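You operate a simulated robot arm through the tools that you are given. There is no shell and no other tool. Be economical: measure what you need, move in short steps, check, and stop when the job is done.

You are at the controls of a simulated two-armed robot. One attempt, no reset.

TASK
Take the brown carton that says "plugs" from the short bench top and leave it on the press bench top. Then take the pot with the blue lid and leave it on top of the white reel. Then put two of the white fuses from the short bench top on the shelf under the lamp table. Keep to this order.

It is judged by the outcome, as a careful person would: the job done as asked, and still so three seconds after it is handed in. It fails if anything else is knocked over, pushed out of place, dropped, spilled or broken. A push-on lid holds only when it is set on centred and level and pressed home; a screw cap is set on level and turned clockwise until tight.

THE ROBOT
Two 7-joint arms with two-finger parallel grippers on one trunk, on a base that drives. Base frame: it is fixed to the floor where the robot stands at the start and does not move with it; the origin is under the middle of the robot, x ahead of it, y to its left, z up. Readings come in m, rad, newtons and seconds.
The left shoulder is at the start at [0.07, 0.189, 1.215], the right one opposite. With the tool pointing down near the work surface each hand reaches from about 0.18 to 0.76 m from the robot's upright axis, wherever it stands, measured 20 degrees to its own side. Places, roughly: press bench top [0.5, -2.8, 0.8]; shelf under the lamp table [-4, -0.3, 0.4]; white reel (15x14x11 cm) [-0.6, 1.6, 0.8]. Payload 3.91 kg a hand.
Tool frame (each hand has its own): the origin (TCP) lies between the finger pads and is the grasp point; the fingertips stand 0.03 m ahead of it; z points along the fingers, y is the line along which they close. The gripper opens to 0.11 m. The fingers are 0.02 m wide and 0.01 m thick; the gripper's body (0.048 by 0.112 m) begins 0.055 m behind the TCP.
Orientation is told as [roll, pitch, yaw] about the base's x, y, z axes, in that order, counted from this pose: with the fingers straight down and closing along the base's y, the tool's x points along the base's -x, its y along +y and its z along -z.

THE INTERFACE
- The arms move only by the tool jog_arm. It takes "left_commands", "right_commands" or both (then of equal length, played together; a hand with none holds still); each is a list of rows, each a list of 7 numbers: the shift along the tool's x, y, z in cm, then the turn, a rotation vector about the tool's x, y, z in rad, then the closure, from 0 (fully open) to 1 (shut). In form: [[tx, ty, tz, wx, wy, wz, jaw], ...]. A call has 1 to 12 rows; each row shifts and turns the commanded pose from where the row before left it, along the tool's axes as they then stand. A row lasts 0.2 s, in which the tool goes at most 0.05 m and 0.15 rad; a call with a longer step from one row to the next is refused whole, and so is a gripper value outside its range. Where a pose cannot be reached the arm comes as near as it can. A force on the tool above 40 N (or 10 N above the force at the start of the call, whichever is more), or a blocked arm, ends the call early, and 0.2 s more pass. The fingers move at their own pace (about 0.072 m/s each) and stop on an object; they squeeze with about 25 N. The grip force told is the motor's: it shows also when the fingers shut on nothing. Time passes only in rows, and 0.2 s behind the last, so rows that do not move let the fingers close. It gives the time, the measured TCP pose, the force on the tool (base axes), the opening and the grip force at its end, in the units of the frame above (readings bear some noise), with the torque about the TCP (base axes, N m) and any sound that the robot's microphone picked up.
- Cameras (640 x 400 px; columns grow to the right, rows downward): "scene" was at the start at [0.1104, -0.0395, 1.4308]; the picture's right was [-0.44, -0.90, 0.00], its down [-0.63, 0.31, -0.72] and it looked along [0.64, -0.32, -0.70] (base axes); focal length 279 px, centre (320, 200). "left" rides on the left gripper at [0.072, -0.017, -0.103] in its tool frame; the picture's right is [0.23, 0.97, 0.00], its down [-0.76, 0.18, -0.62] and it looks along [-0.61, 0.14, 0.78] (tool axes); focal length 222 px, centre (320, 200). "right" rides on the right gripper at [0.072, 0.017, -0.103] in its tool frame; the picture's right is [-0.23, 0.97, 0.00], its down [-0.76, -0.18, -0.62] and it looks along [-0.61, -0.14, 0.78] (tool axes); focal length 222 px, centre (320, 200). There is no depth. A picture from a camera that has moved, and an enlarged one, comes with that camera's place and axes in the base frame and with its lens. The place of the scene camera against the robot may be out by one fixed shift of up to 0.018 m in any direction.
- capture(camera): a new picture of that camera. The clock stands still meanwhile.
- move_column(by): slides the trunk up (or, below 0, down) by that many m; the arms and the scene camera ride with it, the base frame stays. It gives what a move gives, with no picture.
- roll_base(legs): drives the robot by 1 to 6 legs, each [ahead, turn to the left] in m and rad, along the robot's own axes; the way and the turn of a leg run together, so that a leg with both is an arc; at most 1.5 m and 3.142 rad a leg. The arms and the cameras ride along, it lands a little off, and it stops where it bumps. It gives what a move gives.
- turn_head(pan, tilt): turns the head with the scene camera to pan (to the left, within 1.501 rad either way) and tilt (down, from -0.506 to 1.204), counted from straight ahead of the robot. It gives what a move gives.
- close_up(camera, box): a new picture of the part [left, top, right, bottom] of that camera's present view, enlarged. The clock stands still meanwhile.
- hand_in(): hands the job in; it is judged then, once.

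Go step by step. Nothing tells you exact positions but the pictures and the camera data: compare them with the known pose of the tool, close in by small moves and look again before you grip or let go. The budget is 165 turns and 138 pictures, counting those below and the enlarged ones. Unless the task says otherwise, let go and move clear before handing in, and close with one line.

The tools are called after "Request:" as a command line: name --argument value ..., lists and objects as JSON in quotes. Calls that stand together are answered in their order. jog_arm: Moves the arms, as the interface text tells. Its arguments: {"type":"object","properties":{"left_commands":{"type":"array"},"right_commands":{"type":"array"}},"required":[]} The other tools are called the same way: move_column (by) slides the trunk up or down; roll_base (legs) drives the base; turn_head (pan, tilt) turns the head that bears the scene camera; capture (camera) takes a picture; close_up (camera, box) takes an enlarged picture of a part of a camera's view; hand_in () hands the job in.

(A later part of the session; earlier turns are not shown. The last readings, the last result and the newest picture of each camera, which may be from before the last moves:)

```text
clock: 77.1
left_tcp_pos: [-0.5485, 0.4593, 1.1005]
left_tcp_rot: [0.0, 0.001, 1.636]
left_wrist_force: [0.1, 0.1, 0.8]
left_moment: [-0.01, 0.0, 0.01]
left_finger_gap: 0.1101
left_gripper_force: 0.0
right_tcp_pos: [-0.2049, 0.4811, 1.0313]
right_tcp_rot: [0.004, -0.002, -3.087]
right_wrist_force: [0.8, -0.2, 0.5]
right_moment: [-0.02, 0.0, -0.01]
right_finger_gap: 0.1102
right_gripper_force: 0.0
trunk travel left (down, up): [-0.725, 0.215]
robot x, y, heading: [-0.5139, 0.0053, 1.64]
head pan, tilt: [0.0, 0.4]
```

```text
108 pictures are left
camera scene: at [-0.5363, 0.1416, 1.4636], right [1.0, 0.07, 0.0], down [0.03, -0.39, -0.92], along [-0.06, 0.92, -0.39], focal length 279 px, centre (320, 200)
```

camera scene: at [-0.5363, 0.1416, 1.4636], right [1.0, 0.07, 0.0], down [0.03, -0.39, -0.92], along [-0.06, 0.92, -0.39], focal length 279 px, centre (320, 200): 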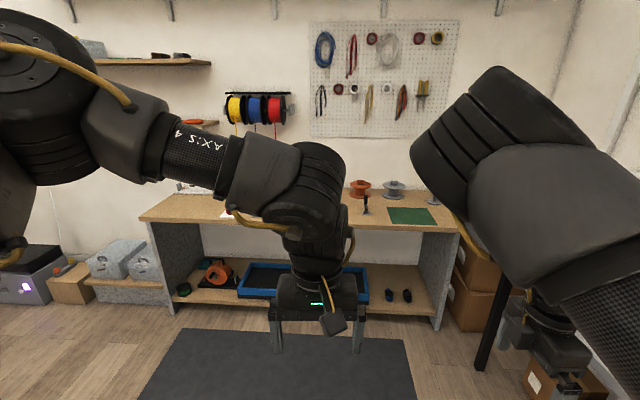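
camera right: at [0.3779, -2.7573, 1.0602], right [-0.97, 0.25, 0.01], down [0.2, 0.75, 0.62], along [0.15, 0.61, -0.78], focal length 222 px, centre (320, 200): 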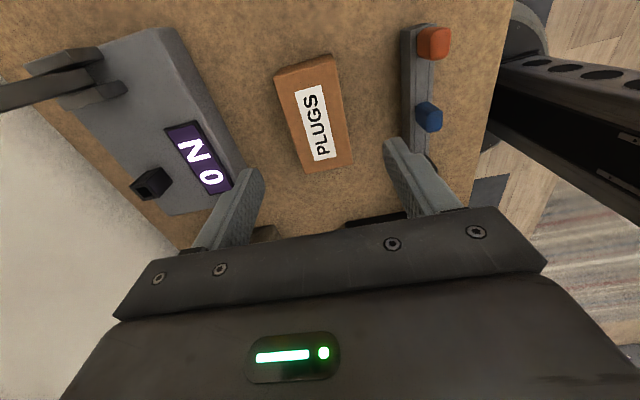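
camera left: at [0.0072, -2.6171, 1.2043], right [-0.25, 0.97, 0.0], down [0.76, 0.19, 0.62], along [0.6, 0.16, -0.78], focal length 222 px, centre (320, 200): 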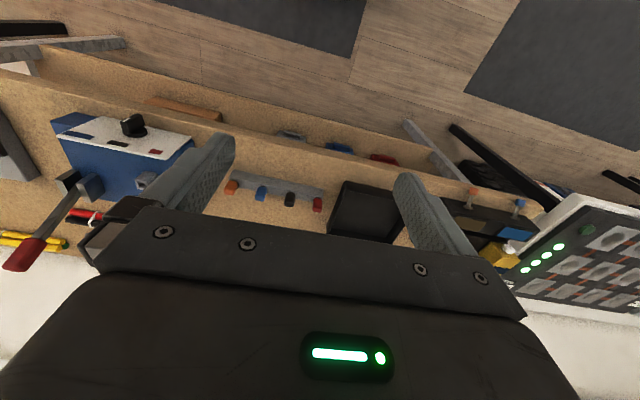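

The reel bench is ahead at y≈1.6. Now turning to face the short bench and rolling up to it.

Request:
roll_base --legs '[[0, -1.64], [0.5, 0]]'

Request:
turn_head --pan 0.1 --tilt 1.1

Request:
capture --camera "scene"

Request:
capture --camera "left"

```text
clock: 84.0
left_tcp_pos: [0.4363, 0.005, 1.0993]
left_tcp_rot: [-0.002, 0.0, -0.005]
left_wrist_force: [-1.7, 0.0, 0.3]
left_moment: [-0.02, 0.02, 0.0]
left_finger_gap: 0.1099
left_gripper_force: 0.1
right_tcp_pos: [0.435, -0.3375, 1.0322]
right_tcp_rot: [0.002, -0.003, 1.555]
right_wrist_force: [0.4, 0.0, 0.2]
right_moment: [0.01, -0.02, -0.03]
right_finger_gap: 0.11
right_gripper_force: 0.0
trunk travel left (down, up): [-0.725, 0.215]
robot x, y, heading: [-0.0185, 0.0054, -0.005]
head pan, tilt: [0.0, 0.4]
```

```text
clock: 85.1
left_tcp_pos: [0.4367, 0.0059, 1.1001]
left_tcp_rot: [-0.002, -0.002, -0.005]
left_wrist_force: [-0.2, -0.3, 0.4]
left_moment: [-0.01, 0.0, 0.02]
left_finger_gap: 0.1099
left_gripper_force: 0.0
right_tcp_pos: [0.4344, -0.3379, 1.0315]
right_tcp_rot: [0.003, -0.003, 1.557]
right_wrist_force: [-0.4, 0.0, -0.5]
right_moment: [0.01, -0.01, -0.05]
right_finger_gap: 0.11
right_gripper_force: 0.0
trunk travel left (down, up): [-0.725, 0.215]
robot x, y, heading: [-0.0205, 0.0047, -0.007]
head pan, tilt: [0.099, 1.1]
```

```text
107 pictures are left
camera scene: at [0.0795, 0.0046, 1.4069], right [0.1, -1.0, 0.0], down [-0.89, -0.08, -0.45], along [0.45, 0.04, -0.89], focal length 279 px, centre (320, 200)
```

scene: 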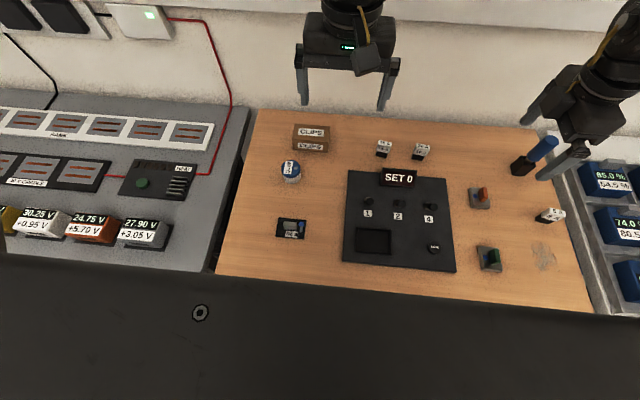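

```text
106 pictures are left
camera left: at [0.3652, -0.0105, 1.2045], right [-0.22, 0.98, 0.0], down [0.76, 0.17, 0.62], along [0.61, 0.14, -0.78], focal length 222 px, centre (320, 200)
```

left: 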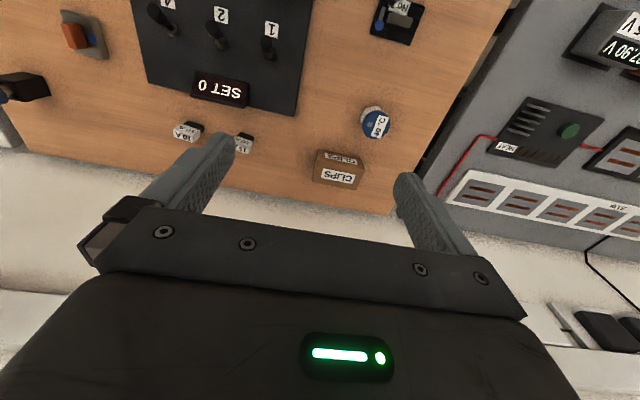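

The pot is at about [0.484, 0.122]. Bringing the left hand above it.

Request:
jog_arm --left_commands '[[-1, 2.3, 3.6, 0, 0, 0, 0], [-1, 2.3, 3.6, 0, 0, 0, 0], [-1, 2.3, 3.6, 0, 0, 0, 0], [-1, 2.3, 3.6, 0, 0, 0, 0], [-0.8, 2.3, 3.6, 0, 0, 0, 0]]'

Request:
capture --camera "left"

Request:
close_up --camera "scene" --box '[240, 110, 400, 260]'

```text
clock: 86.3
left_tcp_pos: [0.4865, 0.1196, 0.9195]
left_tcp_rot: [0.001, 0.0, -0.004]
left_wrist_force: [-0.7, -0.4, 0.1]
left_moment: [0.01, -0.02, 0.01]
left_finger_gap: 0.1101
left_gripper_force: 0.0
right_tcp_pos: [0.4354, -0.3373, 1.0292]
right_tcp_rot: [0.002, -0.002, 1.557]
right_wrist_force: [-0.2, -0.2, 0.1]
right_moment: [0.01, -0.01, 0.01]
right_finger_gap: 0.1099
right_gripper_force: 0.1
trunk travel left (down, up): [-0.725, 0.215]
robot x, y, heading: [-0.0161, 0.0064, -0.007]
head pan, tilt: [0.099, 1.1]
```

```text
105 pictures are left
camera left: at [0.4146, 0.1032, 1.0234], right [-0.22, 0.97, 0.0], down [0.76, 0.17, 0.62], along [0.61, 0.14, -0.78], focal length 222 px, centre (320, 200)
```

left: 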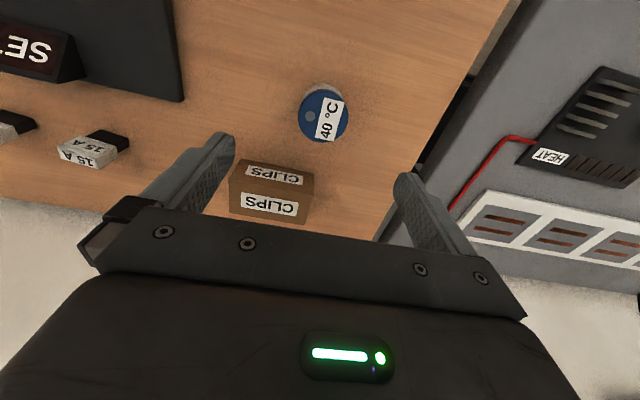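

```text
2.67 times, centred on (320, 185) of scene
camera zoom: at [0.0809, 0.005, 1.4067], right [0.1, -1.0, 0.0], down [-0.89, -0.08, -0.45], along [0.45, 0.04, -0.89], focal length 744 px, centre (320, 240)
```

zoom: 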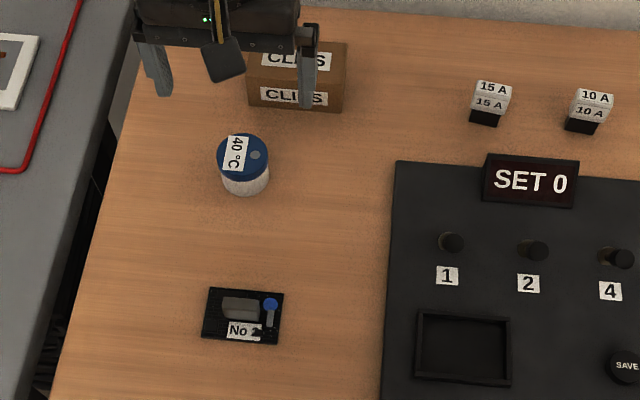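

Request:
jog_arm --left_commands '[[0.2, 0.4, 3, 0, 0, 0, 0], [0, 0, 3, 0, 0, 0, 0], [0, 0, 2, 0, 0, 0, 0]]'

Request:
capture --camera "left"

Request:
close_up --camera "scene" --box '[240, 110, 400, 260]'

```text
clock: 87.1
left_tcp_pos: [0.4682, 0.111, 0.8433]
left_tcp_rot: [0.002, -0.001, -0.003]
left_wrist_force: [0.4, 0.4, 0.1]
left_moment: [-0.02, 0.01, 0.01]
left_finger_gap: 0.1098
left_gripper_force: 0.1
left hand out of reach, approached as far as the arm can: row 1, 2, 3
right_tcp_pos: [0.434, -0.3382, 1.0308]
right_tcp_rot: [0.003, 0.0, 1.556]
right_wrist_force: [-0.8, -0.3, 0.0]
right_moment: [0.0, -0.01, -0.02]
right_finger_gap: 0.11
right_gripper_force: 0.1
trunk travel left (down, up): [-0.725, 0.215]
robot x, y, heading: [-0.0191, 0.005, 0.003]
head pan, tilt: [0.099, 1.1]
```

```text
103 pictures are left
camera left: at [0.3958, 0.0943, 0.9474], right [-0.23, 0.97, 0.0], down [0.76, 0.17, 0.63], along [0.61, 0.14, -0.78], focal length 222 px, centre (320, 200)
```

left: 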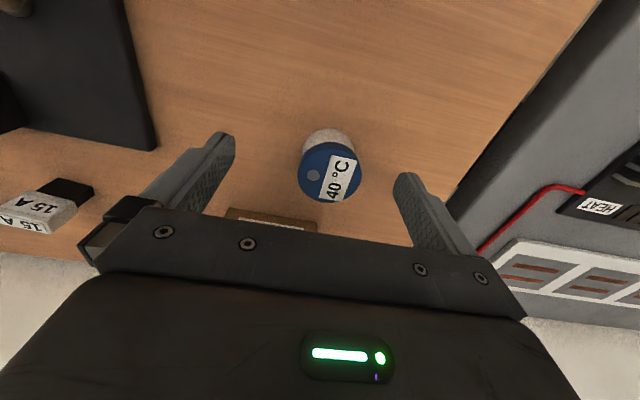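

```text
2.67 times, centred on (320, 185) of scene
camera zoom: at [0.0794, 0.0045, 1.4069], right [0.1, -1.0, 0.0], down [-0.89, -0.08, -0.45], along [0.45, 0.04, -0.89], focal length 744 px, centre (320, 240)
```

zoom: 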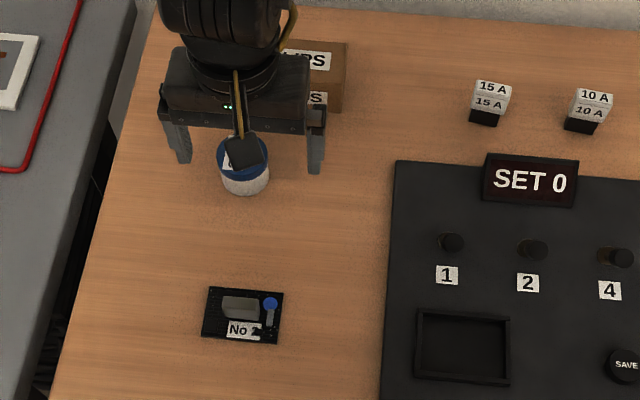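

The left arm dislikes zero yaw here, mirroring the right arm. I'll rise and turn the wrist the other way (yaw about -0.9), then re-centre.

Request:
jog_arm --left_commands '[[0, 0, -3, 0, 0, 0, 0], [0, 0, -3, 0, 0, 0, 0], [0, 0, 0, 0, 0, 0.14, 0], [0, 0, 0, 0, 0, 0.14, 0], [0, 0, 0, 0, 0, 0.14, 0], [0, 0, 0, 0, 0, 0.14, 0], [0, 0, 0, 0, 0, 0.14, 0], [0, 0, 0, 0, 0, 0.14, 0], [0, 0, 0, 0, 0, 0.1, 0]]'

Request:
capture --camera "left"

```text
clock: 89.1
left_tcp_pos: [0.3489, 0.0228, 0.9345]
left_tcp_rot: [-0.044, 0.022, -0.486]
left_wrist_force: [0.0, 0.0, -1.0]
left_moment: [-0.02, 0.01, 0.0]
left_finger_gap: 0.1101
left_gripper_force: 0.1
left hand out of reach, approached as far as the arm can: row 3, 4, 5, 6, 7, 8, 9
right_tcp_pos: [0.4343, -0.3377, 1.0317]
right_tcp_rot: [0.002, -0.003, 1.557]
right_wrist_force: [0.6, -0.2, -0.3]
right_moment: [0.01, -0.04, 0.0]
right_finger_gap: 0.1097
right_gripper_force: 0.1
trunk travel left (down, up): [-0.725, 0.215]
robot x, y, heading: [-0.0197, 0.0052, -0.004]
head pan, tilt: [0.099, 1.1]
```

```text
101 pictures are left
camera left: at [0.2823, 0.0448, 1.0408], right [0.25, 0.97, -0.04], down [0.78, -0.18, 0.6], along [0.57, -0.18, -0.8], focal length 222 px, centre (320, 200)
```

left: 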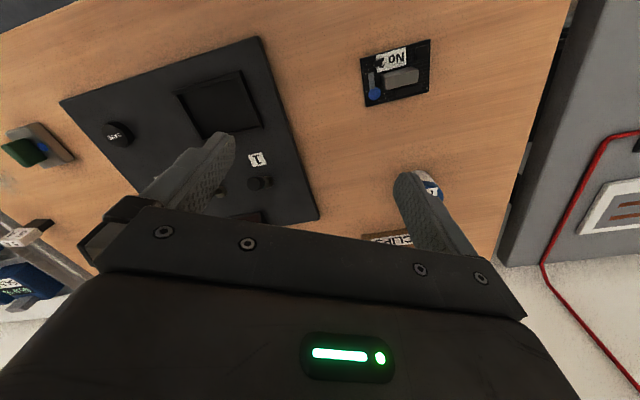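

Request:
jog_arm --left_commands '[[0, 0, -1, -0.044, -0.022, 0, 0], [0, 0, -1, 0, 0, -0.14, 0], [0, 0, 0, 0, 0, -0.14, 0], [0, 0, 0, 0, 0, -0.14, 0], [0, 0, 0, 0, 0, -0.14, 0], [0, 0, 0, 0, 0, -0.14, 0], [0, 0, 0, 0, 0, -0.14, 0], [0, 0, 0, 0, 0, -0.14, 0], [0, 0, 0, 0, 0, -0.14, 0], [0, 0, 0, 0, 0, -0.14, 0], [0, 0, 0, 0, 0, -0.14, 0]]'

```text
clock: 91.5
left_tcp_pos: [0.3501, 0.0158, 0.9617]
left_tcp_rot: [-0.018, -0.043, 0.876]
left_wrist_force: [0.2, -0.4, 0.2]
left_moment: [-0.04, 0.01, -0.01]
left_finger_gap: 0.1097
left_gripper_force: 0.0
right_tcp_pos: [0.4347, -0.3378, 1.0306]
right_tcp_rot: [0.005, -0.002, 1.557]
right_wrist_force: [-0.4, 0.0, 0.3]
right_moment: [0.0, -0.03, 0.02]
right_finger_gap: 0.1101
right_gripper_force: 0.0
trunk travel left (down, up): [-0.725, 0.215]
robot x, y, heading: [-0.02, 0.0021, -0.004]
head pan, tilt: [0.099, 1.1]
```

Request:
jog_arm --left_commands '[[-3.3, -0.67, 0.8, -0.018, 0.043, 0, 0], [-3.3, -0.67, 0.8, 0, 0, 0, 0], [-3.3, -0.67, 0.8, 0, 0, 0, 0], [-3.3, -0.67, 0.8, 0, 0, 0, 0], [-3.3, -0.67, 0.8, 0, 0, 0, 0]]'

Request:
capture --camera "left"

```text
clock: 92.7
left_tcp_pos: [0.4826, 0.12, 0.9234]
left_tcp_rot: [0.001, 0.001, 0.874]
left_wrist_force: [0.3, -0.2, 0.4]
left_moment: [0.02, 0.01, -0.01]
left_finger_gap: 0.1103
left_gripper_force: 0.0
right_tcp_pos: [0.4351, -0.3364, 1.0311]
right_tcp_rot: [0.004, -0.001, 1.556]
right_wrist_force: [1.1, -0.8, -0.2]
right_moment: [-0.03, 0.03, 0.0]
right_finger_gap: 0.1099
right_gripper_force: 0.2
trunk travel left (down, up): [-0.725, 0.215]
robot x, y, heading: [-0.0199, 0.0032, -0.001]
head pan, tilt: [0.099, 1.1]
```

```text
100 pictures are left
camera left: at [0.4505, 0.0546, 1.0288], right [-0.89, 0.45, 0.0], down [0.35, 0.7, 0.62], along [0.28, 0.56, -0.78], focal length 222 px, centre (320, 200)
```

left: 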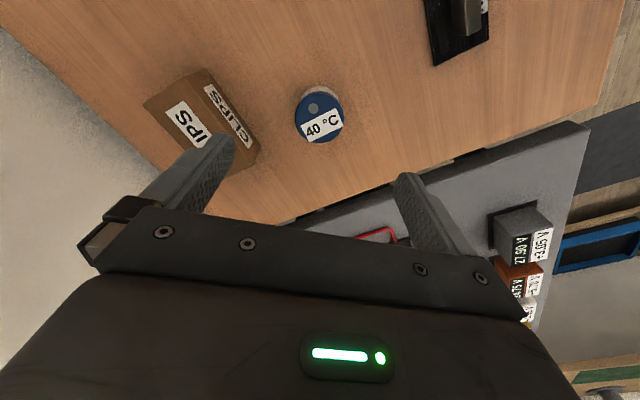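

Centred on the pot. Narrowing the fingers a bit and going down around it.

Request:
jog_arm --left_commands '[[-0.2, 0, 3, 0, 0, 0, 0.25], [0, 0, 3, 0, 0, 0, 0.25], [0, 0, 2, 0, 0, 0, 0.25]]'

Request:
capture --camera "left"

Request:
close_up --camera "scene" --box '[240, 110, 400, 260]'

```text
clock: 93.5
left_tcp_pos: [0.4837, 0.1228, 0.8435]
left_tcp_rot: [-0.001, -0.002, 0.873]
left_wrist_force: [0.9, -0.1, -0.4]
left_moment: [-0.02, 0.01, 0.01]
left_finger_gap: 0.0826
left_gripper_force: 0.0
right_tcp_pos: [0.4345, -0.3388, 1.0309]
right_tcp_rot: [0.002, -0.003, 1.557]
right_wrist_force: [-0.6, 0.1, -0.2]
right_moment: [0.01, -0.02, -0.04]
right_finger_gap: 0.11
right_gripper_force: 0.0
trunk travel left (down, up): [-0.725, 0.215]
robot x, y, heading: [-0.0226, 0.007, 0.0]
head pan, tilt: [0.099, 1.1]
```

```text
99 pictures are left
camera left: at [0.4504, 0.0566, 0.9482], right [-0.89, 0.45, 0.0], down [0.35, 0.7, 0.62], along [0.28, 0.56, -0.78], focal length 222 px, centre (320, 200)
```

left: 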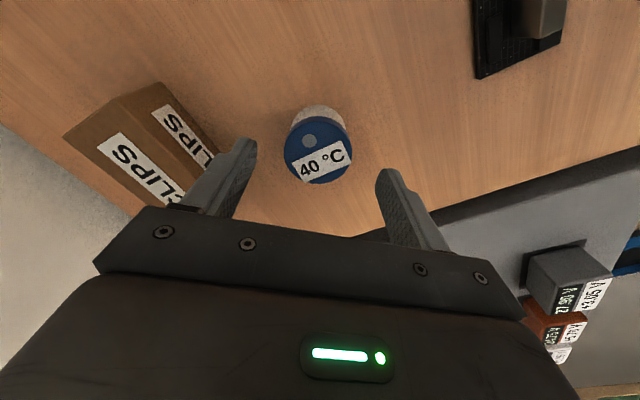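

```text
2.67 times, centred on (320, 185) of scene
camera zoom: at [0.0795, 0.0046, 1.4069], right [0.1, -1.0, 0.0], down [-0.89, -0.08, -0.45], along [0.45, 0.04, -0.89], focal length 744 px, centre (320, 240)
```

zoom: 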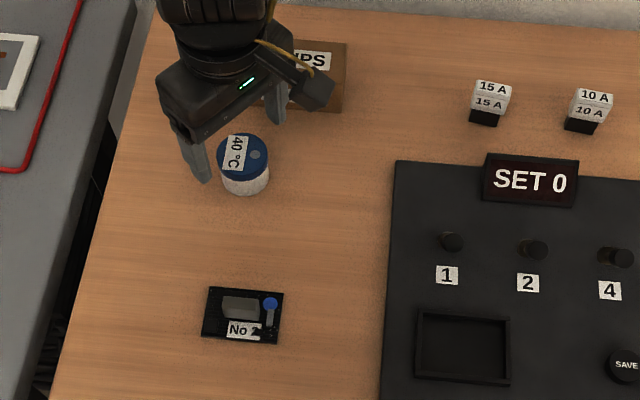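

Request:
jog_arm --left_commands '[[0, 0, 2, 0, 0, 0, 0.25], [0, 0, 1.5, 0, 0, 0, 0.25], [0, 0, 1.0, 0, 0, 0, 0.25], [0, 0, 0, 0, 0, 0, 0.6], [0, 0, 0, 0, 0, 0, 0.8], [0, 0, 0, 0, 0, 0, 0.9], [0, 0, 0, 0, 0, 0, 0.9]]'

Request:
capture --camera "left"

Request:
close_up --camera "scene" --box '[240, 110, 400, 260]'

```text
clock: 95.1
left_tcp_pos: [0.4851, 0.1218, 0.7983]
left_tcp_rot: [0.0, -0.001, 0.873]
left_wrist_force: [1.2, 0.0, 0.7]
left_moment: [-0.01, -0.02, 0.01]
left_finger_gap: 0.0489
left_gripper_force: 24.4
right_tcp_pos: [0.4345, -0.3377, 1.0308]
right_tcp_rot: [0.004, -0.002, 1.556]
right_wrist_force: [-0.8, 0.2, 0.6]
right_moment: [0.03, -0.02, 0.03]
right_finger_gap: 0.11
right_gripper_force: 0.1
trunk travel left (down, up): [-0.725, 0.215]
robot x, y, heading: [-0.0193, 0.0032, -0.002]
head pan, tilt: [0.099, 1.1]
```

```text
97 pictures are left
camera left: at [0.4518, 0.0565, 0.903], right [-0.89, 0.45, 0.0], down [0.35, 0.7, 0.62], along [0.28, 0.56, -0.78], focal length 222 px, centre (320, 200)
```

left: 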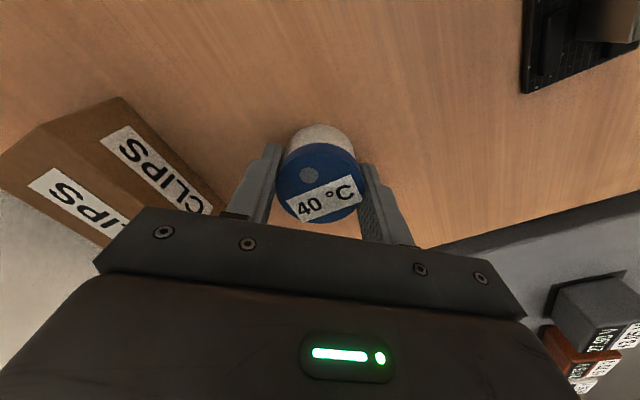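

```text
2.67 times, centred on (320, 185) of scene
camera zoom: at [0.0797, 0.0047, 1.4068], right [0.1, -1.0, 0.0], down [-0.89, -0.08, -0.45], along [0.45, 0.04, -0.89], focal length 744 px, centre (320, 240)
```

zoom: 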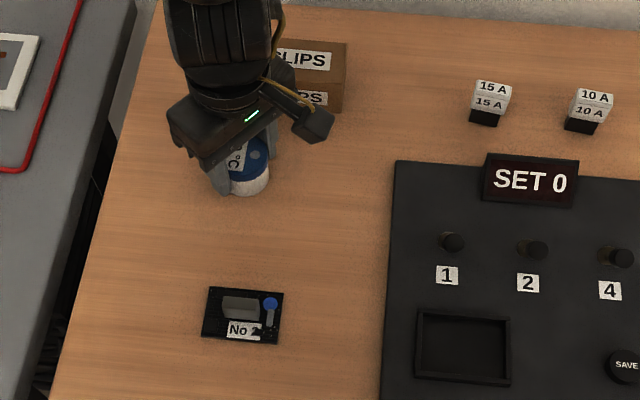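

Pot gripped (4.9 cm). Lifting gently and drawing back, keeping it level.

Request:
jog_arm --left_commands '[[0, 0, -1, 0, 0, 0, 0.9], [0, 0, -3, 0, 0, 0, 0.9], [0, 0, -4, 0, 0, 0, 0.9], [0, 0, -4, 0, 0, 0, 0.9], [0, 0, -4, 0, 0, 0, 0.9], [1.2, 1.5, -3, 0, 0, 0, 0.9], [1.3, 1.5, -2, 0, 0, 0, 0.9], [1.3, 1.5, 0, 0, 0, 0, 0.9], [0, 0, 0, 0, 0, 0, 0.9]]'

Request:
capture --camera "left"

```text
clock: 97.1
left_tcp_pos: [0.4249, 0.123, 1.0108]
left_tcp_rot: [0.0, -0.002, 0.874]
left_wrist_force: [-0.1, -0.3, -1.5]
left_moment: [-0.02, 0.0, 0.0]
left_finger_gap: 0.0492
left_gripper_force: 25.2
right_tcp_pos: [0.4356, -0.3378, 1.0316]
right_tcp_rot: [0.004, -0.001, 1.557]
right_wrist_force: [0.2, 0.4, -0.1]
right_moment: [-0.01, -0.02, 0.04]
right_finger_gap: 0.1099
right_gripper_force: 0.0
trunk travel left (down, up): [-0.725, 0.215]
robot x, y, heading: [-0.0173, 0.0034, -0.004]
head pan, tilt: [0.099, 1.1]
```

```text
95 pictures are left
camera left: at [0.3923, 0.0562, 1.1147], right [-0.89, 0.45, 0.0], down [0.35, 0.7, 0.62], along [0.28, 0.56, -0.78], focal length 222 px, centre (320, 200)
```

left: 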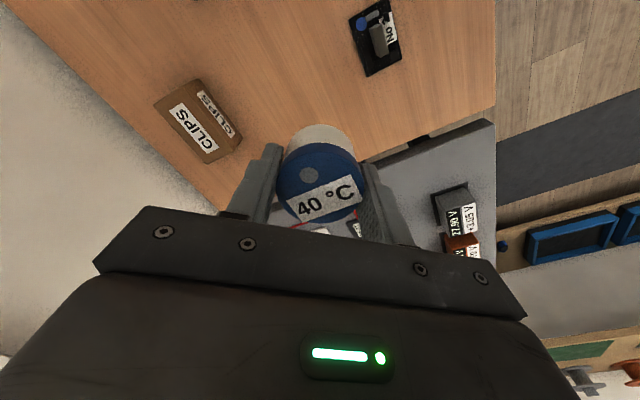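

Request:
roll_base --legs '[[-0.45, 0], [0, 1.571], [0.35, 0]]'

Request:
turn_head --pan 0.3 --tilt 0.5

Request:
capture --camera "scene"

```text
clock: 105.6
left_tcp_pos: [-0.6105, 0.7995, 1.01]
left_tcp_rot: [-0.002, -0.002, 2.466]
left_wrist_force: [0.7, -0.5, -1.1]
left_moment: [-0.03, 0.0, 0.0]
left_finger_gap: 0.0491
left_gripper_force: 24.8
right_tcp_pos: [-0.1516, 0.8194, 1.0315]
right_tcp_rot: [0.004, -0.001, -3.134]
right_wrist_force: [0.3, -1.3, 1.1]
right_moment: [-0.01, -0.03, 0.02]
right_finger_gap: 0.1099
right_gripper_force: 0.0
trunk travel left (down, up): [-0.725, 0.215]
robot x, y, heading: [-0.4832, 0.3613, 1.588]
head pan, tilt: [0.099, 1.1]
```

```text
clock: 106.6
left_tcp_pos: [-0.6116, 0.7984, 1.0113]
left_tcp_rot: [-0.001, -0.003, 2.467]
left_wrist_force: [0.2, -0.1, -1.1]
left_moment: [0.0, 0.01, 0.02]
left_finger_gap: 0.0491
left_gripper_force: 24.4
right_tcp_pos: [-0.1512, 0.8182, 1.0307]
right_tcp_rot: [0.002, -0.001, -3.133]
right_wrist_force: [-0.4, 0.0, -0.3]
right_moment: [0.01, -0.01, 0.0]
right_finger_gap: 0.1098
right_gripper_force: 0.1
trunk travel left (down, up): [-0.725, 0.215]
robot x, y, heading: [-0.4807, 0.3594, 1.582]
head pan, tilt: [0.3, 0.499]
```

```text
94 pictures are left
camera scene: at [-0.5254, 0.4891, 1.4545], right [0.95, 0.31, 0.0], down [0.15, -0.46, -0.88], along [-0.27, 0.83, -0.48], focal length 279 px, centre (320, 200)
```

scene: 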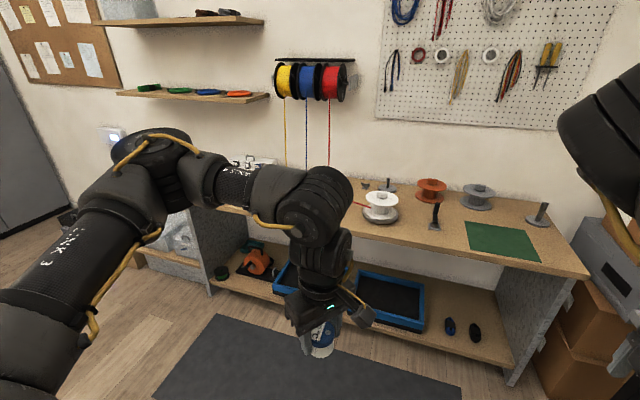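

Request:
close_up --camera "scene" --box '[340, 160, 500, 260]'

```text
4.00 times, centred on (420, 210) of scene
camera zoom: at [-0.5254, 0.4891, 1.4545], right [0.95, 0.31, 0.0], down [0.15, -0.46, -0.88], along [-0.27, 0.83, -0.48], focal length 1116 px, centre (-80, 160)
```

zoom: 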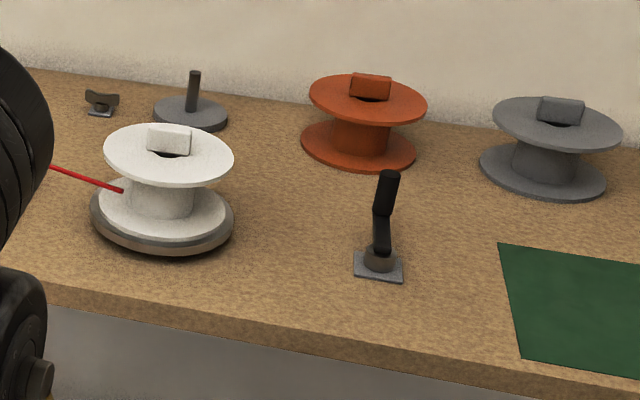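

The white reel stands on its turntable base at about [-0.597, 1.577], top flange near z≈0.88 with a block at its hub. I'll drive up and look down on it before choosing the spot.

Request:
roll_base --legs '[[0.66, 0]]'

Request:
turn_head --pan 0.1 --tilt 1.0

Request:
capture --camera "scene"

Request:
capture --camera "left"

```text
clock: 110.2
left_tcp_pos: [-0.6284, 1.4554, 1.0104]
left_tcp_rot: [-0.003, -0.002, 2.475]
left_wrist_force: [-0.8, 0.9, -1.5]
left_moment: [0.01, 0.02, -0.06]
left_finger_gap: 0.049
left_gripper_force: 24.8
right_tcp_pos: [-0.1709, 1.4783, 1.0304]
right_tcp_rot: [0.005, -0.002, -3.126]
right_wrist_force: [-0.4, -0.2, 0.1]
right_moment: [0.05, 0.01, -0.01]
right_finger_gap: 0.1101
right_gripper_force: 0.0
trunk travel left (down, up): [-0.725, 0.215]
robot x, y, heading: [-0.4938, 1.0141, 1.594]
head pan, tilt: [0.3, 0.499]
```

```text
clock: 111.1
left_tcp_pos: [-0.6297, 1.4562, 1.0106]
left_tcp_rot: [-0.002, -0.002, 2.476]
left_wrist_force: [-0.7, 0.0, -0.8]
left_moment: [0.02, 0.02, 0.03]
left_finger_gap: 0.049
left_gripper_force: 25.6
right_tcp_pos: [-0.1695, 1.4786, 1.031]
right_tcp_rot: [0.003, -0.001, -3.126]
right_wrist_force: [0.1, 0.9, 0.5]
right_moment: [-0.02, 0.02, 0.0]
right_finger_gap: 0.1103
right_gripper_force: 0.2
trunk travel left (down, up): [-0.725, 0.215]
robot x, y, heading: [-0.4962, 1.0187, 1.595]
head pan, tilt: [0.099, 1.0]
```

```text
92 pictures are left
camera scene: at [-0.5208, 1.129, 1.4135], right [0.99, 0.13, 0.0], down [0.11, -0.83, -0.54], along [-0.07, 0.54, -0.84], focal length 279 px, centre (320, 200)
```

scene: 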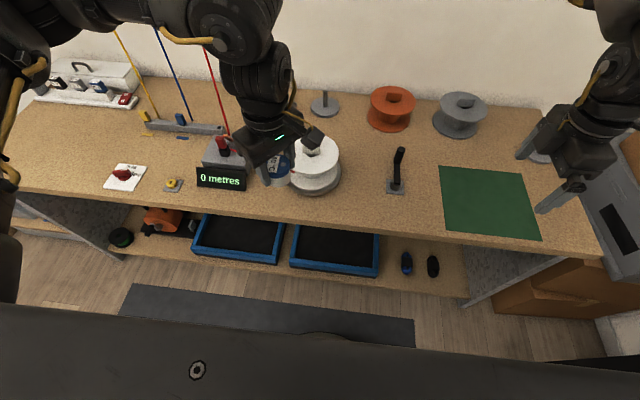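

```text
91 pictures are left
camera left: at [-0.5612, 1.4243, 1.1147], right [-0.42, -0.91, 0.0], down [-0.71, 0.33, 0.62], along [-0.56, 0.27, -0.78], focal length 222 px, centre (320, 200)
```

left: 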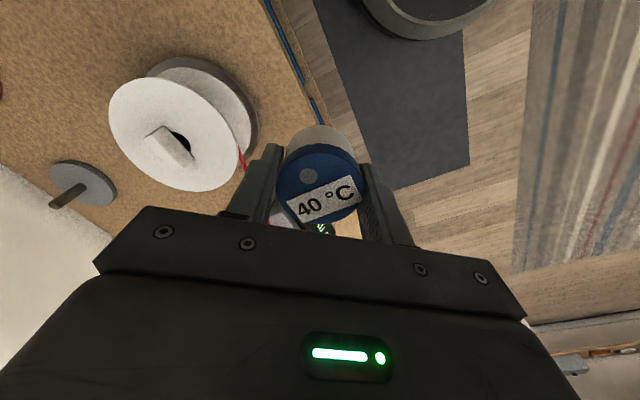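

Request:
close_up --camera "left" --box '[80, 30, 280, 220]'

Request:
close_up --camera "scene" --box '[180, 100, 360, 220]'

```text
2.11 times, centred on (180, 125) of left
camera zoom: at [-0.5612, 1.4243, 1.1147], right [-0.42, -0.91, 0.0], down [-0.71, 0.33, 0.62], along [-0.56, 0.27, -0.78], focal length 468 px, centre (615, 358)
```

zoom: 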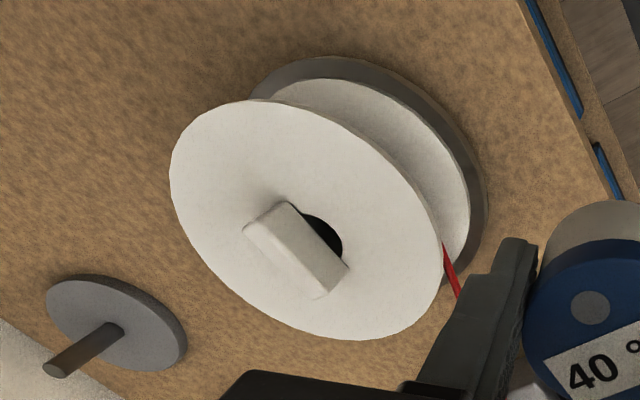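

```text
3.33 times, centred on (270, 160) of scene
camera zoom: at [-0.5208, 1.129, 1.4135], right [0.99, 0.13, 0.0], down [0.11, -0.83, -0.54], along [-0.07, 0.54, -0.84], focal length 930 px, centre (487, 333)
```

zoom: 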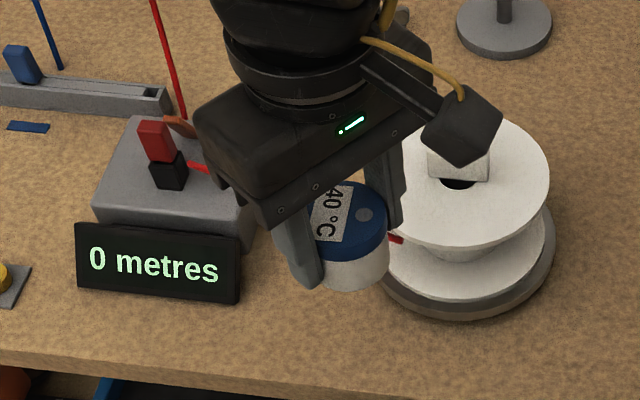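

The reel's flange is at roughly z 0.87–0.89, with a bar clamp across the hub; the front part of the flange is free. I'll roll 10 cm nearer, turn the wrist so the fingers straddle sideways, and look again.

Request:
roll_base --legs '[[0.1, 0]]'

Request:
jog_arm --left_commands '[[0, 0, -1, 0, 0, 0.14, 0.9], [0, 0, -1, 0, 0, 0.14, 0.9], [0, 0, 0, 0, 0, 0.14, 0.9]]'

Request:
capture --camera "left"

Request:
capture --camera "scene"

```text
clock: 112.3
left_tcp_pos: [-0.6318, 1.5531, 1.0124]
left_tcp_rot: [-0.004, -0.004, 2.475]
left_wrist_force: [0.5, -0.3, -0.5]
left_moment: [0.07, -0.02, 0.03]
left_finger_gap: 0.0491
left_gripper_force: 24.7
right_tcp_pos: [-0.1722, 1.5752, 1.0334]
right_tcp_rot: [-0.002, -0.002, -3.125]
right_wrist_force: [-0.2, 0.9, -0.6]
right_moment: [0.05, 0.03, 0.02]
right_finger_gap: 0.1099
right_gripper_force: 0.0
trunk travel left (down, up): [-0.725, 0.215]
robot x, y, heading: [-0.4977, 1.1128, 1.599]
head pan, tilt: [0.099, 1.0]
```

```text
clock: 113.1
left_tcp_pos: [-0.6316, 1.5581, 1.0282]
left_tcp_rot: [0.0, -0.002, 2.052]
left_wrist_force: [0.5, -0.5, -0.3]
left_moment: [0.0, -0.01, 0.0]
left_finger_gap: 0.0489
left_gripper_force: 25.0
right_tcp_pos: [-0.1735, 1.5804, 1.0292]
right_tcp_rot: [0.004, -0.002, -3.125]
right_wrist_force: [-0.5, 0.8, -0.3]
right_moment: [-0.02, 0.0, -0.01]
right_finger_gap: 0.1101
right_gripper_force: 0.2
trunk travel left (down, up): [-0.725, 0.215]
robot x, y, heading: [-0.5016, 1.113, 1.601]
head pan, tilt: [0.099, 1.0]
```

```text
88 pictures are left
camera left: at [-0.5833, 1.5015, 1.1334], right [-0.76, -0.65, 0.0], down [-0.51, 0.59, 0.62], along [-0.41, 0.47, -0.78], focal length 222 px, centre (320, 200)
```

left: 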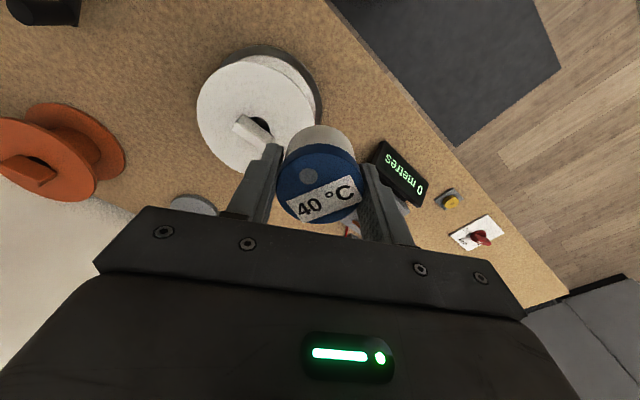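

```text
87 pictures are left
camera scene: at [-0.5236, 1.2312, 1.4132], right [0.99, 0.13, 0.0], down [0.11, -0.84, -0.54], along [-0.07, 0.53, -0.84], focal length 279 px, centre (320, 200)
```

scene: 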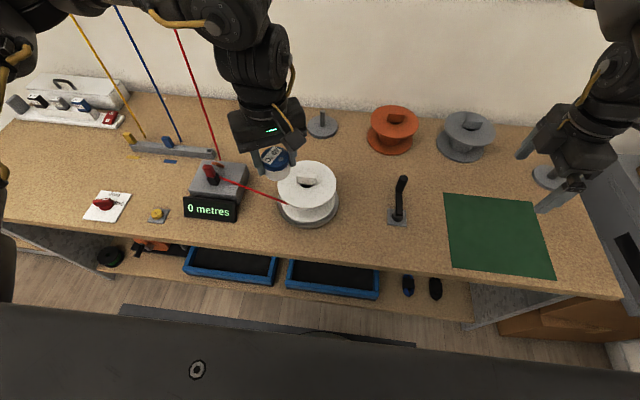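

Both views agree on the flange centre near [-0.581, 1.611]. I'll set the pot above the front part of the flange, about [-0.571, 1.569], and check.

Request:
jog_arm --left_commands '[[0.6, -2, 0, 0, 0, 0, 0.9], [0.6, -2, 1, 0, 0, 0, 0.9], [0.6, -1.9, 2, 0, 0, 0, 0.9], [0, 0, 2, 0, 0, 0, 0.9]]'

Request:
capture --camera "left"

Request:
close_up --camera "scene" --box '[200, 110, 380, 240]'

```text
clock: 114.1
left_tcp_pos: [-0.5708, 1.5678, 0.9793]
left_tcp_rot: [-0.002, -0.002, 2.054]
left_wrist_force: [-0.9, 0.2, -1.0]
left_moment: [0.0, -0.03, -0.03]
left_finger_gap: 0.0489
left_gripper_force: 24.9
right_tcp_pos: [-0.172, 1.58, 1.0309]
right_tcp_rot: [0.004, -0.002, -3.126]
right_wrist_force: [-1.0, 0.1, 0.7]
right_moment: [0.0, -0.01, -0.03]
right_finger_gap: 0.1099
right_gripper_force: 0.1
trunk travel left (down, up): [-0.725, 0.215]
robot x, y, heading: [-0.5004, 1.1143, 1.596]
head pan, tilt: [0.099, 1.0]
```

```text
86 pictures are left
camera left: at [-0.5214, 1.5124, 1.0839], right [-0.76, -0.65, 0.0], down [-0.51, 0.59, 0.62], along [-0.41, 0.47, -0.78], focal length 222 px, centre (320, 200)
```

left: 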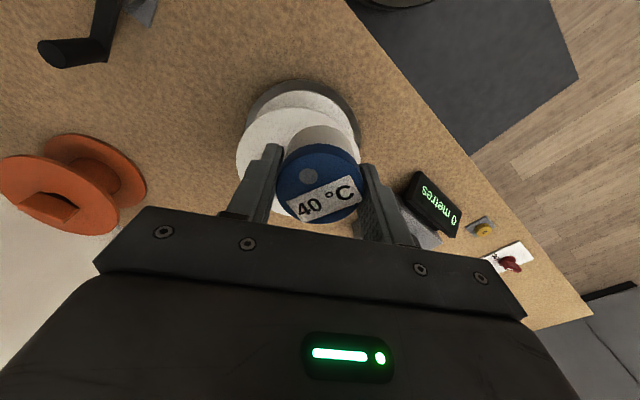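

```text
3.08 times, centred on (290, 175) of scene
camera zoom: at [-0.524, 1.2299, 1.4134], right [0.99, 0.13, 0.0], down [0.11, -0.84, -0.54], along [-0.07, 0.54, -0.84], focal length 859 px, centre (412, 277)
```

zoom: 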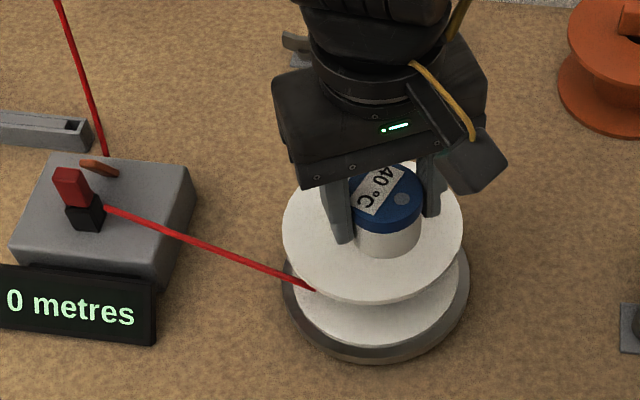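

I'm slightly too far to the front edge; shifting about 9 mm inward, then lowering partway to look again.

Request:
jog_arm --left_commands '[[-0.9, 0, 1.5, 0, 0, 0, 0.9], [0, 0, 2, 0, 0, 0, 0.9], [0, 0, 0, 0, 0, 0, 0.9]]'

Request:
close_up --camera "left" --box '[200, 40, 440, 240]'

Request:
close_up --camera "scene" --box '[230, 130, 350, 230]'

```text
clock: 114.9
left_tcp_pos: [-0.5739, 1.5762, 0.9453]
left_tcp_rot: [0.0, -0.002, 2.056]
left_wrist_force: [0.0, -0.6, -1.2]
left_moment: [0.03, -0.01, 0.0]
left_finger_gap: 0.0489
left_gripper_force: 25.0
right_tcp_pos: [-0.1733, 1.5783, 1.0309]
right_tcp_rot: [0.003, -0.001, -3.125]
right_wrist_force: [0.5, 0.2, -0.3]
right_moment: [-0.05, 0.02, 0.02]
right_finger_gap: 0.1099
right_gripper_force: 0.1
trunk travel left (down, up): [-0.725, 0.215]
robot x, y, heading: [-0.4998, 1.1153, 1.598]
head pan, tilt: [0.099, 1.0]
```

```text
2.00 times, centred on (320, 140) of left
camera zoom: at [-0.525, 1.5196, 1.0496], right [-0.76, -0.65, 0.0], down [-0.51, 0.59, 0.62], along [-0.41, 0.47, -0.78], focal length 444 px, centre (320, 320)
```

zoom: 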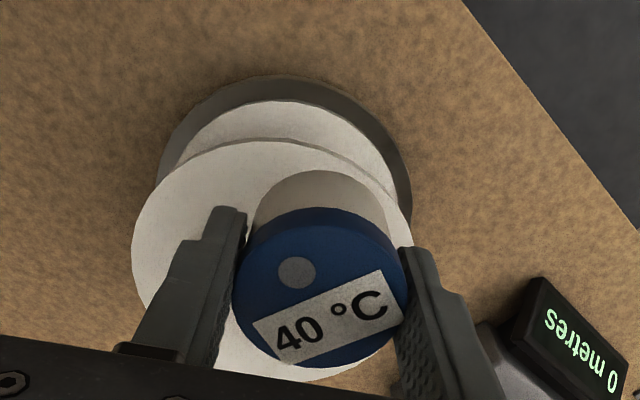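

```text
4.00 times, centred on (290, 180) of scene
camera zoom: at [-0.5231, 1.2286, 1.4135], right [0.99, 0.13, 0.0], down [0.11, -0.83, -0.54], along [-0.07, 0.54, -0.84], focal length 1116 px, centre (440, 280)
```

zoom: 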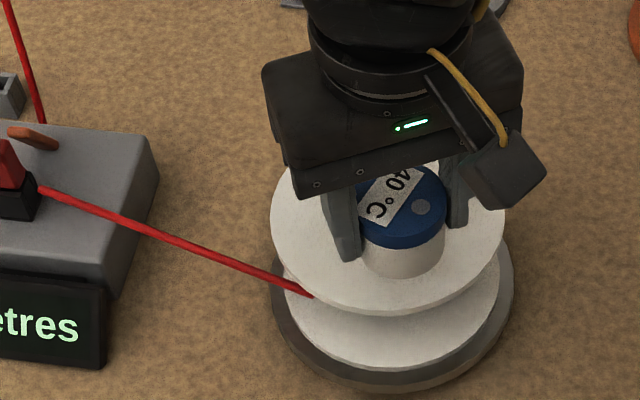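

Request:
jog_arm --left_commands '[[-0.35, -0.19, 0.5, 0, 0, 0, 0.9], [0, 0, 1, 0, 0, 0, 0.9], [0, 0, 0, 0, 0, 0, 0.9]]'

Request:
close_up --camera "left" --box '[200, 40, 440, 240]'

Request:
close_up --camera "scene" --box '[230, 130, 350, 230]'

```text
clock: 115.7
left_tcp_pos: [-0.5754, 1.5808, 0.9295]
left_tcp_rot: [-0.001, -0.001, 2.056]
left_wrist_force: [0.5, -0.4, 0.1]
left_moment: [0.02, -0.01, 0.02]
left_finger_gap: 0.0489
left_gripper_force: 24.7
right_tcp_pos: [-0.1732, 1.5785, 1.0316]
right_tcp_rot: [0.002, -0.002, -3.127]
right_wrist_force: [-0.2, -0.4, -0.1]
right_moment: [0.0, 0.02, -0.03]
right_finger_gap: 0.1102
right_gripper_force: 0.1
trunk travel left (down, up): [-0.725, 0.215]
robot x, y, heading: [-0.5013, 1.1123, 1.594]
head pan, tilt: [0.099, 1.0]
```

```text
2.00 times, centred on (320, 140) of left
camera zoom: at [-0.5261, 1.5246, 1.0338], right [-0.76, -0.65, 0.0], down [-0.51, 0.59, 0.62], along [-0.41, 0.47, -0.78], focal length 444 px, centre (320, 320)
```

zoom: 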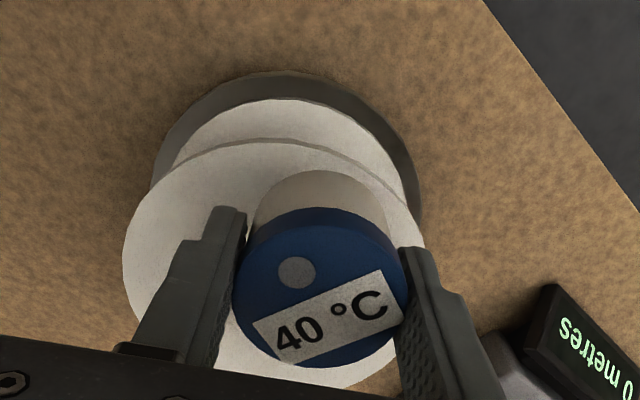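

```text
4.00 times, centred on (290, 180) of scene
camera zoom: at [-0.5234, 1.2291, 1.4134], right [0.99, 0.13, 0.0], down [0.11, -0.83, -0.54], along [-0.07, 0.54, -0.84], focal length 1116 px, centre (440, 280)
```

zoom: 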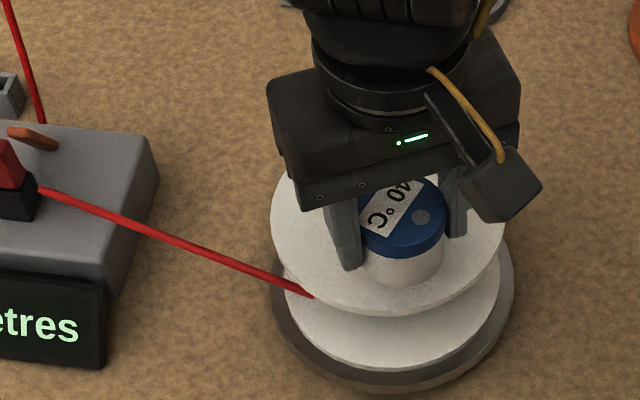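

Request:
jog_arm --left_commands '[[0, 0, 0.5, 0, 0, 0, 0.9], [0, 0, 0.3, 0, 0, 0, 0.9], [0, 0, 0, 0, 0, 0, 0.9]]'

```text
clock: 116.5
left_tcp_pos: [-0.5752, 1.5797, 0.922]
left_tcp_rot: [0.002, -0.002, 2.053]
left_wrist_force: [0.1, -0.2, -1.1]
left_moment: [0.03, 0.0, -0.01]
left_finger_gap: 0.0488
left_gripper_force: 25.7
right_tcp_pos: [-0.1731, 1.5782, 1.0323]
right_tcp_rot: [0.003, -0.002, -3.126]
right_wrist_force: [1.0, 0.4, 0.0]
right_moment: [-0.02, -0.02, -0.04]
right_finger_gap: 0.1098
right_gripper_force: 0.1
trunk travel left (down, up): [-0.725, 0.215]
robot x, y, heading: [-0.4981, 1.1114, 1.597]
head pan, tilt: [0.099, 1.0]
```

Request:
jog_arm --left_commands '[[0, 0, 0.4, 0, 0, 0, 0.9], [0, 0, 0, 0, 0, 0, 0.9]]'

Request:
close_up --camera "left" --box '[200, 40, 440, 240]'

Request:
close_up --camera "scene" --box '[260, 150, 340, 220]'

```text
clock: 117.1
left_tcp_pos: [-0.5763, 1.5789, 0.9181]
left_tcp_rot: [0.0, -0.001, 2.053]
left_wrist_force: [0.0, 0.4, -0.9]
left_moment: [-0.01, 0.01, -0.03]
left_finger_gap: 0.0488
left_gripper_force: 25.0
right_tcp_pos: [-0.1725, 1.579, 1.0313]
right_tcp_rot: [0.003, -0.001, -3.126]
right_wrist_force: [-0.6, 0.2, -0.4]
right_moment: [-0.01, -0.04, 0.02]
right_finger_gap: 0.1102
right_gripper_force: 0.1
trunk travel left (down, up): [-0.725, 0.215]
robot x, y, heading: [-0.4993, 1.1094, 1.597]
head pan, tilt: [0.099, 1.0]
```

```text
2.00 times, centred on (320, 140) of left
camera zoom: at [-0.5265, 1.5238, 1.0225], right [-0.76, -0.65, 0.0], down [-0.51, 0.59, 0.62], along [-0.41, 0.47, -0.78], focal length 444 px, centre (320, 320)
```

zoom: 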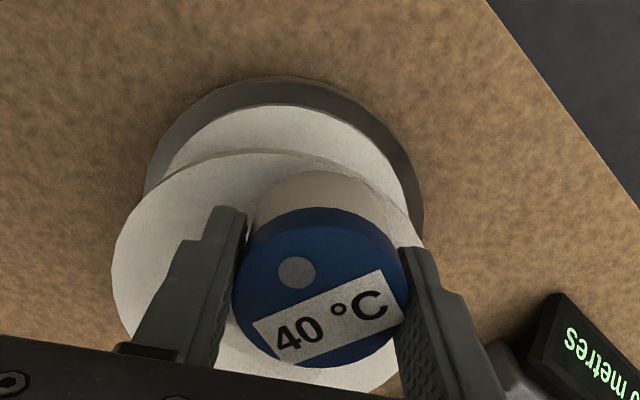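

```text
5.71 times, centred on (300, 185) of scene
camera zoom: at [-0.5234, 1.2291, 1.4134], right [0.99, 0.13, 0.0], down [0.11, -0.83, -0.54], along [-0.07, 0.54, -0.84], focal length 1595 px, centre (434, 286)
```

zoom: 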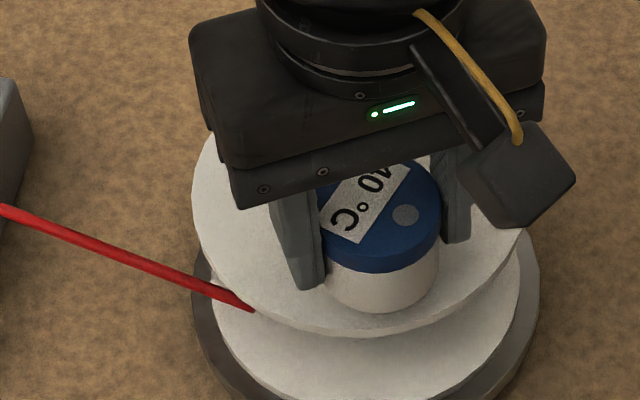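

Refitting the flange circle gives a 15 cm flange at z≈0.855 centred near [-0.592, 1.630], so I need to go about 1 cm further inward before lowering the rest.

Request:
jog_arm --left_commands '[[-0.6, 0.2, -0.5, 0, 0, 0, 0.9], [-0.5, 0.2, 0, 0, 0, 0, 0.9], [0, 0, 1.0, 0, 0, 0, 0.9], [0, 0, 0, 0, 0, 0, 0.9]]'

Request:
close_up --camera "left" --box '[200, 40, 440, 240]'

Request:
close_up --camera "scene" --box '[260, 150, 340, 220]'

```text
clock: 118.1
left_tcp_pos: [-0.5844, 1.5867, 0.9137]
left_tcp_rot: [0.001, -0.003, 2.055]
left_wrist_force: [0.9, -0.1, -0.8]
left_moment: [0.02, 0.02, 0.01]
left_finger_gap: 0.0489
left_gripper_force: 24.6
right_tcp_pos: [-0.1721, 1.5796, 1.032]
right_tcp_rot: [0.001, -0.001, -3.127]
right_wrist_force: [-0.7, -0.7, -0.6]
right_moment: [0.02, 0.0, -0.03]
right_finger_gap: 0.11
right_gripper_force: 0.0
trunk travel left (down, up): [-0.725, 0.215]
robot x, y, heading: [-0.5014, 1.1129, 1.595]
head pan, tilt: [0.099, 1.0]
```

```text
2.00 times, centred on (320, 140) of left
camera zoom: at [-0.5351, 1.5312, 1.0183], right [-0.76, -0.65, 0.0], down [-0.51, 0.59, 0.62], along [-0.41, 0.47, -0.78], focal length 444 px, centre (320, 320)
```

zoom: 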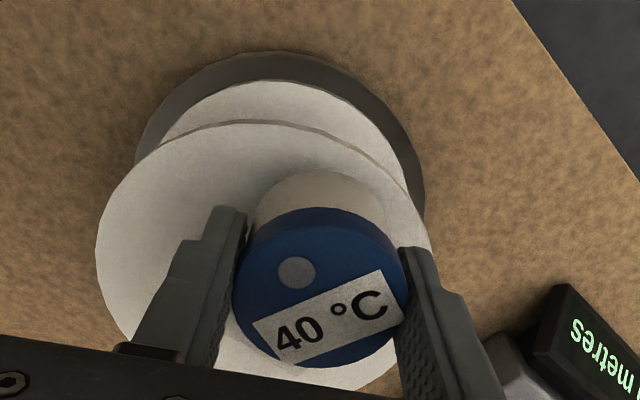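

```text
5.71 times, centred on (300, 185) of scene
camera zoom: at [-0.5234, 1.229, 1.4134], right [0.99, 0.13, 0.0], down [0.11, -0.83, -0.54], along [-0.07, 0.54, -0.84], focal length 1595 px, centre (434, 286)
```

zoom: 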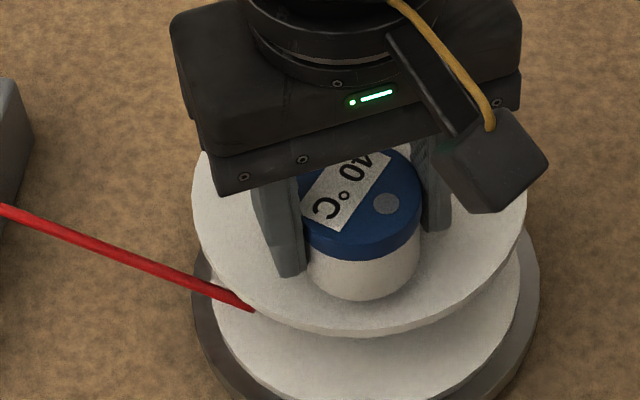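

Request:
jog_arm --left_commands '[[-0.2, -0.1, 0.5, 0, 0, 0, 0.9], [0, 0, 0.5, 0, 0, 0, 0.9], [0, 0, 0, 0, 0, 0, 0.9]]'

Request:
close_up --camera "left" --box '[200, 40, 440, 240]'

Request:
close_up --camera "scene" --box '[260, 150, 340, 220]'

```text
clock: 118.9
left_tcp_pos: [-0.5841, 1.5907, 0.9037]
left_tcp_rot: [0.0, -0.001, 2.055]
left_wrist_force: [-0.1, -0.3, -0.5]
left_moment: [0.0, 0.01, -0.01]
left_finger_gap: 0.0492
left_gripper_force: 24.8
right_tcp_pos: [-0.1727, 1.5787, 1.0308]
right_tcp_rot: [0.001, -0.002, -3.127]
right_wrist_force: [0.3, -0.1, 0.4]
right_moment: [0.0, -0.01, 0.03]
right_finger_gap: 0.1098
right_gripper_force: 0.0
trunk travel left (down, up): [-0.725, 0.215]
robot x, y, heading: [-0.4995, 1.116, 1.598]
head pan, tilt: [0.099, 1.0]
```

```text
2.00 times, centred on (320, 140) of left
camera zoom: at [-0.5348, 1.5341, 1.0082], right [-0.76, -0.65, 0.0], down [-0.51, 0.59, 0.62], along [-0.41, 0.47, -0.78], focal length 444 px, centre (320, 320)
```

zoom: 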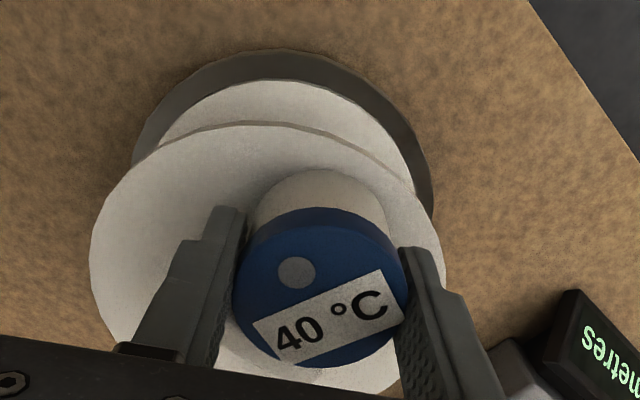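

```text
5.71 times, centred on (300, 185) of scene
camera zoom: at [-0.5234, 1.2291, 1.4134], right [0.99, 0.13, 0.0], down [0.11, -0.83, -0.54], along [-0.07, 0.54, -0.84], focal length 1595 px, centre (434, 286)
```

zoom: 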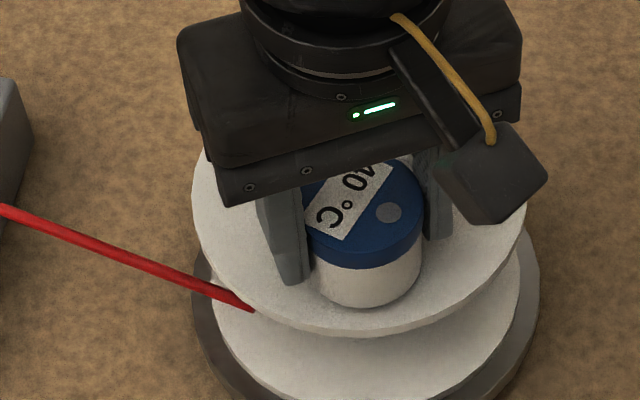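

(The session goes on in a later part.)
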